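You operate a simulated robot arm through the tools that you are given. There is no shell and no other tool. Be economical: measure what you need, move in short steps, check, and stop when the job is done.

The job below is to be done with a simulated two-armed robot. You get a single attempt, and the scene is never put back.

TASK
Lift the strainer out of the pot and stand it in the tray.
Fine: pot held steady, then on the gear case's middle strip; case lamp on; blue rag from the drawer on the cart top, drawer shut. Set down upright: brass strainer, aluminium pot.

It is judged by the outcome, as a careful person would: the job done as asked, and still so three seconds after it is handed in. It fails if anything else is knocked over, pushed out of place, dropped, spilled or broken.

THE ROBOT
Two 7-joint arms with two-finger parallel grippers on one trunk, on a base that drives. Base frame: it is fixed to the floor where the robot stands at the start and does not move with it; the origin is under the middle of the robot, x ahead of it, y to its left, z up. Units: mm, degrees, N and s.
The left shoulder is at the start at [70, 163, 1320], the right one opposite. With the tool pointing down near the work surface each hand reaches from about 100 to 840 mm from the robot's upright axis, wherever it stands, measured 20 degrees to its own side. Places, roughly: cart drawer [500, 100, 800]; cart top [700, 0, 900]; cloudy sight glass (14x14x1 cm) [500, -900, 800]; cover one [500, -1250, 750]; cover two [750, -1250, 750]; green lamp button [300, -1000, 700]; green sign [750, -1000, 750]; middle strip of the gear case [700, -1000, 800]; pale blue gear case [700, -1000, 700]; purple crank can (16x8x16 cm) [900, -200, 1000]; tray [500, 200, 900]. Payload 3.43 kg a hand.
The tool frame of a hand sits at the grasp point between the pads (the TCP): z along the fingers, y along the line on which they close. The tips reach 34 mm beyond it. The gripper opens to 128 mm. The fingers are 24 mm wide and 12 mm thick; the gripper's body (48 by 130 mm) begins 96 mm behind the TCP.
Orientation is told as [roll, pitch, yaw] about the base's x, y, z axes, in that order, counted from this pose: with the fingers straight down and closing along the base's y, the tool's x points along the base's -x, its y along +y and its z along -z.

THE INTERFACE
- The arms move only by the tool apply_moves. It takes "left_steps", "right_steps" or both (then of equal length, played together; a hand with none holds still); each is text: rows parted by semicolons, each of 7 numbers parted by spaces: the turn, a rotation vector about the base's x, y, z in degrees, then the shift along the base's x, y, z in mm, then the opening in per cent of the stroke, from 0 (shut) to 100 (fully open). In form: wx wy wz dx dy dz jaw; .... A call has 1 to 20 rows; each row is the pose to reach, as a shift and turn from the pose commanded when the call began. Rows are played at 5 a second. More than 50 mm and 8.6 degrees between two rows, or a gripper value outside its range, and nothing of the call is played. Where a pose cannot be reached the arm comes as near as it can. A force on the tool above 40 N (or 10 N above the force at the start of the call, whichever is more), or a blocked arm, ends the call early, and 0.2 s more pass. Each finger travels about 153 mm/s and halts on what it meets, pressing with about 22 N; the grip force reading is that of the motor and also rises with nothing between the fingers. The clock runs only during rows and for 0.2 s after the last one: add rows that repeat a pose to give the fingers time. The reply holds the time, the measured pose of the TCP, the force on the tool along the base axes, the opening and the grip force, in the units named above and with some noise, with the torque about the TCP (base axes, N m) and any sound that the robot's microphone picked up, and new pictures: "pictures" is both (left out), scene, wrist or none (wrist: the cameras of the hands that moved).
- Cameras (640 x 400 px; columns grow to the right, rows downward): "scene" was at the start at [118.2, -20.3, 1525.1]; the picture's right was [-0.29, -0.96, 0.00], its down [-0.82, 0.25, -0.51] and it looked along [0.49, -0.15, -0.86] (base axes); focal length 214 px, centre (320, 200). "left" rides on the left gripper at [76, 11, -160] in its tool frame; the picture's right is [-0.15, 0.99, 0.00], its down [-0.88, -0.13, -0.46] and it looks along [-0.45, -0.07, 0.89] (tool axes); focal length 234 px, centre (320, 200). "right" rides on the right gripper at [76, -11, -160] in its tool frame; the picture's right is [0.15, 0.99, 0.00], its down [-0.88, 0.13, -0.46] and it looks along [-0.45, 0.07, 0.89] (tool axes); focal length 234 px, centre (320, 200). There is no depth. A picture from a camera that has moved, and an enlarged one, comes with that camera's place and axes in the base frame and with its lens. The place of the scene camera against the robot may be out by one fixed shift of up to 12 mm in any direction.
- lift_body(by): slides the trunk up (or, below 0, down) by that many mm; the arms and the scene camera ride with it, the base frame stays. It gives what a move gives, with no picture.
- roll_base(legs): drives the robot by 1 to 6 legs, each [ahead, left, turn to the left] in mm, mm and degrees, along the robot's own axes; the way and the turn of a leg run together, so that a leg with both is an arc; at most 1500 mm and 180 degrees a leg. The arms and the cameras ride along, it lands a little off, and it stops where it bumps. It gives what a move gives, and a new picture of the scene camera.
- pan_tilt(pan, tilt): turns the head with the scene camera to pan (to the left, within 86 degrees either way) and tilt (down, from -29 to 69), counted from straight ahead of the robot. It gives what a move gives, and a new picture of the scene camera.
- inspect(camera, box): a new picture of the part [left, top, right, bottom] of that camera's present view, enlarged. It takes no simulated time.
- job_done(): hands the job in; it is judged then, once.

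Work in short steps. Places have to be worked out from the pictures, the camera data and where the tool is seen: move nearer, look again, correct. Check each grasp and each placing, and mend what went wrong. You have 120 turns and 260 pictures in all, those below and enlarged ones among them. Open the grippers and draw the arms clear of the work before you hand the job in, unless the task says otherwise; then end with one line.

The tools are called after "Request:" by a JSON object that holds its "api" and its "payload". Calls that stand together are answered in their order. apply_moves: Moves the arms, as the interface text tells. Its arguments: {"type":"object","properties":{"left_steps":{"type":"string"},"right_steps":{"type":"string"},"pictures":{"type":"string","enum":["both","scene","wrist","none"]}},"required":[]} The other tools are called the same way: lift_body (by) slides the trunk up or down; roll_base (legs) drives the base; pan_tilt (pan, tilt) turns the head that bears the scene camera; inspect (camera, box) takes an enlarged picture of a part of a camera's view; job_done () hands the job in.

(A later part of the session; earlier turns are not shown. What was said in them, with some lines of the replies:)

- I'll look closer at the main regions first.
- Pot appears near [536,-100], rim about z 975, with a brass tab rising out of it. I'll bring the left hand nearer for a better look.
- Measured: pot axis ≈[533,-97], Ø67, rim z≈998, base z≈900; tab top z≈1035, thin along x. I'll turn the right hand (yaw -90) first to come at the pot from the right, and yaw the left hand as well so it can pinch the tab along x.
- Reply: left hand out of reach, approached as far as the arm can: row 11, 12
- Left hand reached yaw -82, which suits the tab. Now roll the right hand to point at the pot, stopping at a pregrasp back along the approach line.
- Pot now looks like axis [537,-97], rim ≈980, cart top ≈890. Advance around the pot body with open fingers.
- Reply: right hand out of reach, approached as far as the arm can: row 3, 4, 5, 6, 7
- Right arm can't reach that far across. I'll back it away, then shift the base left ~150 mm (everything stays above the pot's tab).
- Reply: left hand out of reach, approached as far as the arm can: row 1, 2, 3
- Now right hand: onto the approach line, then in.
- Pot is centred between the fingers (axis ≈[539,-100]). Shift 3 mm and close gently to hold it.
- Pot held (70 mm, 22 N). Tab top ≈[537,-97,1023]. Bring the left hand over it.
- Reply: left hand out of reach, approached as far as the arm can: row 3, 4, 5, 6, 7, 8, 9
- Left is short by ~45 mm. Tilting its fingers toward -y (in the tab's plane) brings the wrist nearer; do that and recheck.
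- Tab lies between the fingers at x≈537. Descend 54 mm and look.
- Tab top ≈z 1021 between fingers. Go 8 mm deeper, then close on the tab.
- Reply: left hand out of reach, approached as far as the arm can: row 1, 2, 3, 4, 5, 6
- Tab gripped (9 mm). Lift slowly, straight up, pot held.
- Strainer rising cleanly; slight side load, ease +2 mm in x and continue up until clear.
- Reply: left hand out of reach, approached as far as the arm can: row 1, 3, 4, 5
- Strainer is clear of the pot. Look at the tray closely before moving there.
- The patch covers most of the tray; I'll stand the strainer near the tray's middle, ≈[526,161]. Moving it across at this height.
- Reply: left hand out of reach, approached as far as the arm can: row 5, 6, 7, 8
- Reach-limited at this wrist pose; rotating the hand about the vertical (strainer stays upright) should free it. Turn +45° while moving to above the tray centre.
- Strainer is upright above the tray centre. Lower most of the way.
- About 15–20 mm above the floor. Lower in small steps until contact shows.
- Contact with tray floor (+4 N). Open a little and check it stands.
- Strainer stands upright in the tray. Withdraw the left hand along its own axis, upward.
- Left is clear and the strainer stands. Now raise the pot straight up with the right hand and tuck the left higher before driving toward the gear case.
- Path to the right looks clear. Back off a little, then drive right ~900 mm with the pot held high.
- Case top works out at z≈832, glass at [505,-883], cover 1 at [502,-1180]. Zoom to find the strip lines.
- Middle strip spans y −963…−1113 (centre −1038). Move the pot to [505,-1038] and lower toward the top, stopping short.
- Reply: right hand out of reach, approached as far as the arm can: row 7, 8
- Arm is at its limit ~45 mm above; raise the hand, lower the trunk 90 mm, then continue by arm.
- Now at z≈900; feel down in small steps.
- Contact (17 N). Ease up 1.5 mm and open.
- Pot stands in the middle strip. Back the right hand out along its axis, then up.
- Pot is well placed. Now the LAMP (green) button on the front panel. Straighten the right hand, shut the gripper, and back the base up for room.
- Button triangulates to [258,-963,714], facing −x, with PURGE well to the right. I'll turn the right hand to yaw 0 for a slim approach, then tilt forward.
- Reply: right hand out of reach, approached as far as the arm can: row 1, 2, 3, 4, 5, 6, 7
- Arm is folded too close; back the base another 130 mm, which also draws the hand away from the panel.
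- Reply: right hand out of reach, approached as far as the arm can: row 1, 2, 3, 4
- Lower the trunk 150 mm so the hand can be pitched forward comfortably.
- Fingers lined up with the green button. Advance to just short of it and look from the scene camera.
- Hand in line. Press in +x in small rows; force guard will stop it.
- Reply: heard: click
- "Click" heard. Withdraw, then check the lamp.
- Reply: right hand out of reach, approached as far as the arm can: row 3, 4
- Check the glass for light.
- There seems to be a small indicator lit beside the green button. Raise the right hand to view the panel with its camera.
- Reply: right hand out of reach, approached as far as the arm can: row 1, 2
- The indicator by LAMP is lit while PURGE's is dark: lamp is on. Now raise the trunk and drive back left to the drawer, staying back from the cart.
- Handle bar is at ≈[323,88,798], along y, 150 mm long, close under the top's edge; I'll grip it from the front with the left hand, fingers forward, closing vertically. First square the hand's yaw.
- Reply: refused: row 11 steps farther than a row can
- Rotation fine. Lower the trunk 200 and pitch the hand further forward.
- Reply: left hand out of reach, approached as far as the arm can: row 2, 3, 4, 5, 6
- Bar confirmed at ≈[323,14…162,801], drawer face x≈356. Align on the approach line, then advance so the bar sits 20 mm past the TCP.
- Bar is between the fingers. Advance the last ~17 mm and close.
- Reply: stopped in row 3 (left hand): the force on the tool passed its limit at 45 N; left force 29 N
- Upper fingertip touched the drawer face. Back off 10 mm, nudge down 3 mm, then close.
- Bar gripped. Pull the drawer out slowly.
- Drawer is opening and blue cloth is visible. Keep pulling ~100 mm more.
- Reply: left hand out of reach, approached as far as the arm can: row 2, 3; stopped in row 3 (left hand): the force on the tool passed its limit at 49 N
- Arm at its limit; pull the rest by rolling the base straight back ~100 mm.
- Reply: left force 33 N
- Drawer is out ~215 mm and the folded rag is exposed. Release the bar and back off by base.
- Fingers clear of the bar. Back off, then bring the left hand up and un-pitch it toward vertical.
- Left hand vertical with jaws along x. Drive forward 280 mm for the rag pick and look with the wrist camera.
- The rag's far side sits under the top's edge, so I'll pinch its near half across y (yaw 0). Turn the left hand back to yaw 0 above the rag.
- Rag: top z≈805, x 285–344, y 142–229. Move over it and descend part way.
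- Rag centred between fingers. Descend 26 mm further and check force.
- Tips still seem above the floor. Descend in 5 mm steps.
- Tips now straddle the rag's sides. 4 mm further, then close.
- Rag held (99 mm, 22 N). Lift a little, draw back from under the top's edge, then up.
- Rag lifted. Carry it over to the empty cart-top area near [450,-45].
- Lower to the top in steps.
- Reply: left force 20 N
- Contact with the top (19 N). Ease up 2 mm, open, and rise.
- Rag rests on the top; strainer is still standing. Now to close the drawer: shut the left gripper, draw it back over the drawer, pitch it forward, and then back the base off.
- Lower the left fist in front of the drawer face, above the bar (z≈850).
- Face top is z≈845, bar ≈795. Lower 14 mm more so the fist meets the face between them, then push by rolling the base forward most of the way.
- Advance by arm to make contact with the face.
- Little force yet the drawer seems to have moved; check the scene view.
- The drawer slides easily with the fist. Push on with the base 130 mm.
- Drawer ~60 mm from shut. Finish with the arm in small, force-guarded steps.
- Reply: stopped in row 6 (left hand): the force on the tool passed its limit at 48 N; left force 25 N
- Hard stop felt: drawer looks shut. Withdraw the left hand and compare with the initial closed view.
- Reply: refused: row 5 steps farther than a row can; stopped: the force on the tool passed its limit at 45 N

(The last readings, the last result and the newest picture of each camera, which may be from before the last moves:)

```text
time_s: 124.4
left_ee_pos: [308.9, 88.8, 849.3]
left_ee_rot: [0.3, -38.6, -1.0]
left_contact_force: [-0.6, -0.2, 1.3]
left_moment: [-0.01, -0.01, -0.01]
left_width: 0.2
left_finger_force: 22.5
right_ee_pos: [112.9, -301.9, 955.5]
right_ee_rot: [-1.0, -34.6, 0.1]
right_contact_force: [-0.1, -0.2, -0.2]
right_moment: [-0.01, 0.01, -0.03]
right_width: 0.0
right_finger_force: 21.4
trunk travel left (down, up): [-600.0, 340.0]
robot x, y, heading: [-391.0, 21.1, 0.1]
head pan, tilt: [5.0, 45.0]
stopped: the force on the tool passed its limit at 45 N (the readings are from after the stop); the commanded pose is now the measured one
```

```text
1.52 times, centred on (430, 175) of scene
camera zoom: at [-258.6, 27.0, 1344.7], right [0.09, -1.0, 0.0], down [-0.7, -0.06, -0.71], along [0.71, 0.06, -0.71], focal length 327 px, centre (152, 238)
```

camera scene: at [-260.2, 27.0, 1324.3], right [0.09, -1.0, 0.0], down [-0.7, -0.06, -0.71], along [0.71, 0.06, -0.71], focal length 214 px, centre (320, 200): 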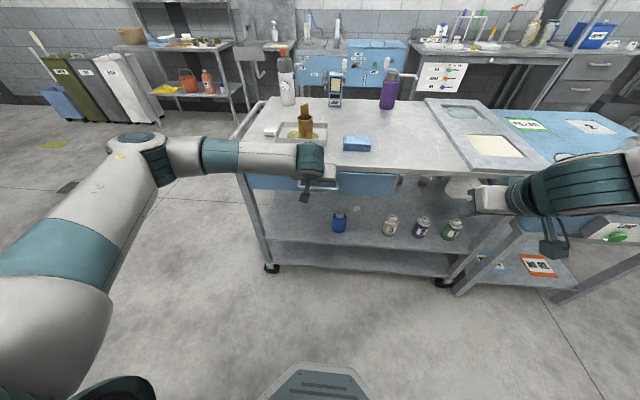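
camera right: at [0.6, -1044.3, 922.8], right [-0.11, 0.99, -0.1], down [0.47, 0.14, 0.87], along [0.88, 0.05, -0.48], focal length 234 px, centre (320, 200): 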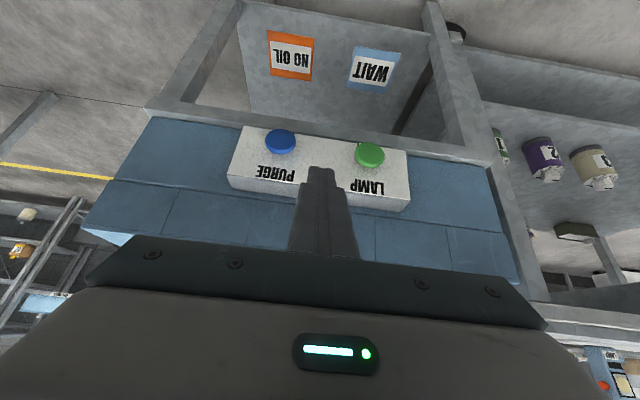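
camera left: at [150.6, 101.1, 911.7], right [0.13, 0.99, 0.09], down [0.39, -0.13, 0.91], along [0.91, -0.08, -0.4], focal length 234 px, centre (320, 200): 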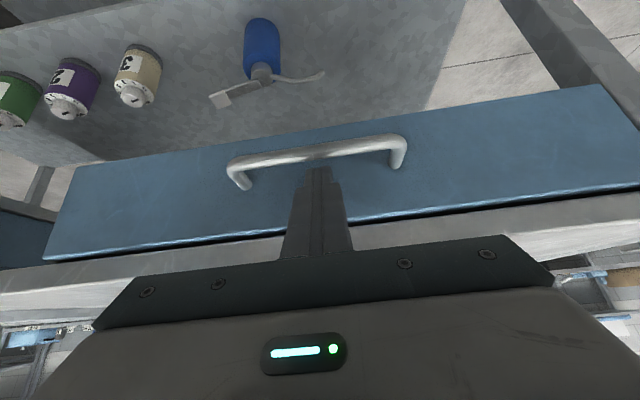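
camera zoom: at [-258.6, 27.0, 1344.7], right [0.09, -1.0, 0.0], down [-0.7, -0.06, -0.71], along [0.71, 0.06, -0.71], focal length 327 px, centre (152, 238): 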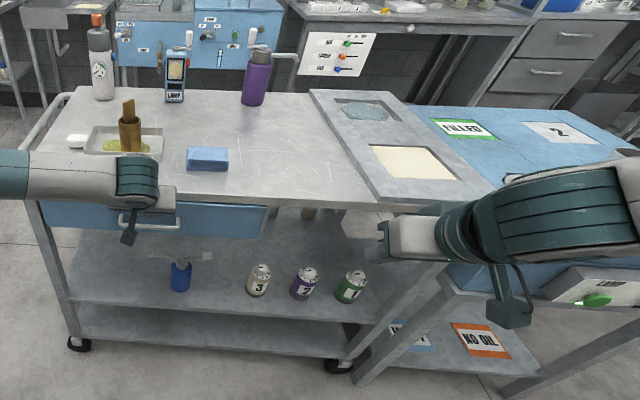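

The trunk lift touched the underside of the top and stopped at once; nothing shifted. Draw the hand straight back first, then up.

Request:
{"api": "apply_moves", "payload": {"left_steps": "0 0 0 -8 0 -4 0; 0 0 0 -35 0 -4 0; 0 0 0 -70 0 0 0; 0 0 0 -100 0 25 0; 0 0 0 -120 5 65 0; 0 0 0 -120 10 110 0; 0 0 0 -120 20 155 0; 0 0 0 -120 30 200 0", "pictures": "scene"}}

Request:
{"api": "inspect", "payload": {"camera": "scene", "box": [220, 150, 420, 260]}}

```text
time_s: 126.2
left_ee_pos: [188.9, 117.9, 1047.1]
left_ee_rot: [0.2, -38.6, -1.0]
left_contact_force: [-0.2, -0.1, -0.6]
left_moment: [-0.03, 0.01, 0.01]
left_width: 0.1
left_finger_force: 21.9
right_ee_pos: [112.3, -302.8, 954.5]
right_ee_rot: [-1.0, -34.7, 0.1]
right_contact_force: [-0.1, -0.7, -0.9]
right_moment: [0.03, -0.04, 0.02]
right_width: 0.0
right_finger_force: 22.0
trunk travel left (down, up): [-600.0, 340.0]
robot x, y, heading: [-388.4, 20.7, -0.1]
head pan, tilt: [5.0, 45.0]
camera scene: at [-257.8, 26.6, 1344.0], right [0.09, -1.0, 0.0], down [-0.7, -0.06, -0.71], along [0.7, 0.06, -0.71], focal length 214 px, centre (320, 200)
```

scene: 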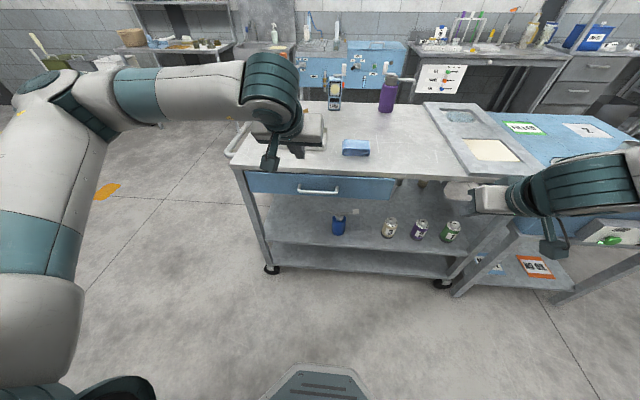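

```text
3.20 times, centred on (320, 205) of scene
camera zoom: at [-257.8, 26.6, 1344.0], right [0.09, -1.0, 0.0], down [-0.7, -0.06, -0.71], along [0.7, 0.06, -0.71], focal length 686 px, centre (320, 184)
```

zoom: 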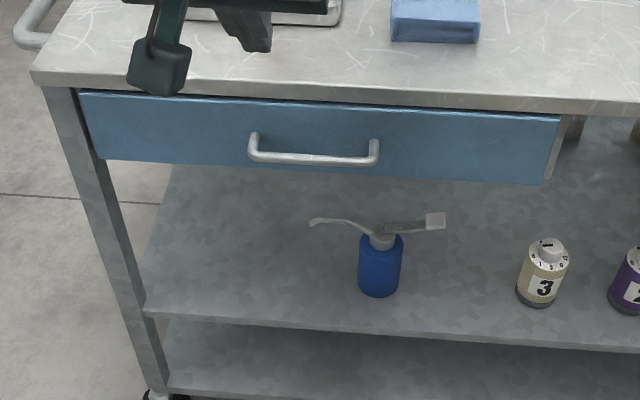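

Drawer shut (bar back at x≈325). Back away, open both grippers, and check everything.

Request:
{"api": "roll_base", "payload": {"legs": [[-200, 0, 0]]}}

Request:
{"api": "apply_moves", "payload": {"left_steps": "0 0 0 0 10 10 30; 0 0 0 0 30 20 60; 0 0 0 0 60 20 100; 0 0 0 0 90 20 100; 0 0 0 0 120 20 100", "right_steps": "0 0 0 0 0 0 30; 0 0 0 0 0 0 60; 0 0 0 0 0 0 100; 0 0 0 0 0 0 100; 0 0 0 0 0 0 100", "pictures": "none"}}

Request:
{"api": "pan_tilt", "payload": {"pan": -15, "tilt": 30}}

Request:
{"api": "inspect", "payload": {"camera": "scene", "box": [150, 120, 370, 260]}}

Request:
{"api": "inspect", "payload": {"camera": "scene", "box": [370, 120, 590, 260]}}

```text
time_s: 127.8
left_ee_pos: [-9.1, 115.9, 1048.2]
left_ee_rot: [0.1, -38.5, -1.1]
left_contact_force: [0.4, -0.4, 0.2]
left_moment: [-0.03, 0.0, 0.01]
left_width: 0.0
left_finger_force: 22.3
right_ee_pos: [-86.5, -304.7, 954.3]
right_ee_rot: [-1.0, -34.5, 0.0]
right_contact_force: [0.3, -0.3, 0.1]
right_moment: [0.01, -0.03, 0.01]
right_width: 0.0
right_finger_force: 21.3
trunk travel left (down, up): [-600.0, 340.0]
robot x, y, heading: [-590.4, 22.2, -0.3]
head pan, tilt: [5.0, 45.0]
camera scene: at [-456.8, 26.6, 1344.0], right [0.08, -1.0, 0.0], down [-0.7, -0.06, -0.71], along [0.7, 0.06, -0.71], focal length 214 px, centre (320, 200)
```

scene: 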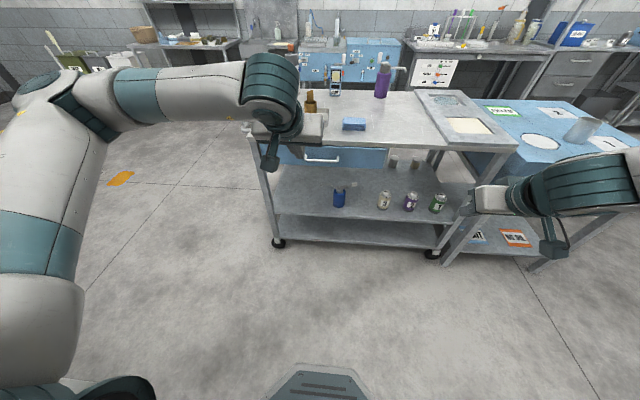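

```text
time_s: 129.0
left_ee_pos: [-8.7, 238.3, 1065.6]
left_ee_rot: [0.0, -38.7, -1.1]
left_contact_force: [0.3, 0.6, 0.5]
left_moment: [-0.04, 0.02, 0.0]
left_width: 128.1
left_finger_force: 0.0
right_ee_pos: [-87.1, -302.9, 955.7]
right_ee_rot: [-1.1, -34.6, 0.0]
right_contact_force: [0.9, 0.5, 1.1]
right_moment: [-0.02, 0.0, -0.01]
right_width: 128.3
right_finger_force: 0.0
trunk travel left (down, up): [-600.0, 340.0]
robot x, y, heading: [-588.5, 19.8, -0.1]
head pan, tilt: [5.0, 45.0]
```

```text
time_s: 129.8
left_ee_pos: [-7.9, 239.0, 1065.8]
left_ee_rot: [0.0, -38.6, -1.1]
left_contact_force: [0.2, 0.1, 0.6]
left_moment: [0.0, 0.0, 0.02]
left_width: 128.0
left_finger_force: 0.0
right_ee_pos: [-87.1, -303.7, 954.1]
right_ee_rot: [-1.0, -34.5, 0.0]
right_contact_force: [0.1, 0.3, -0.2]
right_moment: [-0.01, -0.02, -0.01]
right_width: 128.1
right_finger_force: 0.1
trunk travel left (down, up): [-600.0, 340.0]
robot x, y, heading: [-591.5, 20.3, -0.1]
head pan, tilt: [-15.0, 30.0]
camera scene: at [-450.1, -3.9, 1366.5], right [-0.26, -0.97, 0.0], down [-0.48, 0.13, -0.87], along [0.84, -0.23, -0.5], focal length 214 px, centre (320, 200)
```

scene: 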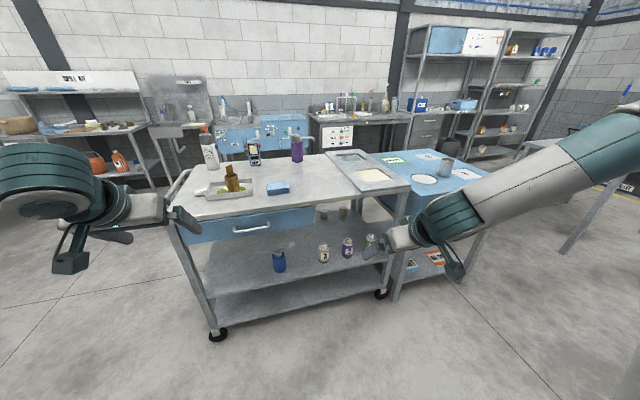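

```text
2.86 times, centred on (260, 190) of scene
camera zoom: at [-450.1, -3.9, 1366.5], right [-0.26, -0.97, 0.0], down [-0.48, 0.13, -0.87], along [0.84, -0.23, -0.5], focal length 613 px, centre (491, 229)
```

zoom: 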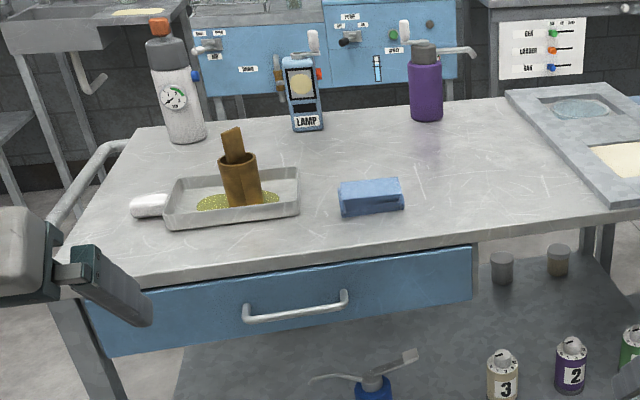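

```text
2.86 times, centred on (480, 190) of scene
camera zoom: at [-450.1, -3.9, 1366.5], right [-0.26, -0.97, 0.0], down [-0.48, 0.13, -0.87], along [0.84, -0.23, -0.5], focal length 613 px, centre (-137, 229)
```

zoom: 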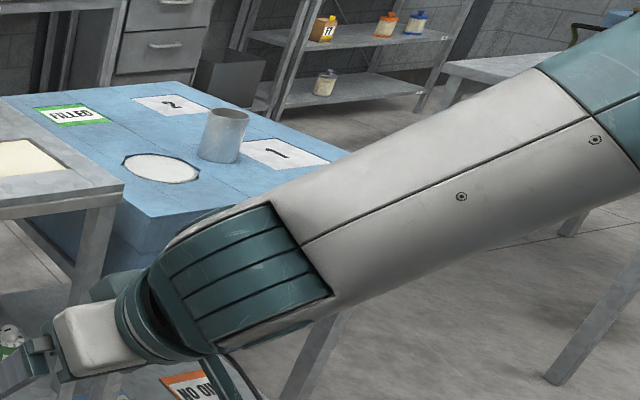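

Everything is in place: the strainer stands in the tray, the rag is on the cart top, the drawer is shut, the pot is on the middle strip and the lamp is on. The grippers are open and clear of the work, so I'm handing in.

Request:
{"api": "job_done", "payload": {}}

```text
The job is handed in.
```

The job is done and handed in: the brass strainer stands upright in the tray, and the aluminium pot, held steady during the lift, stands on the gear case's middle strip. The case lamp is on, judging by the lit light beside its button. The blue rag is on the cart top, the drawer is shut, and nothing was knocked over.
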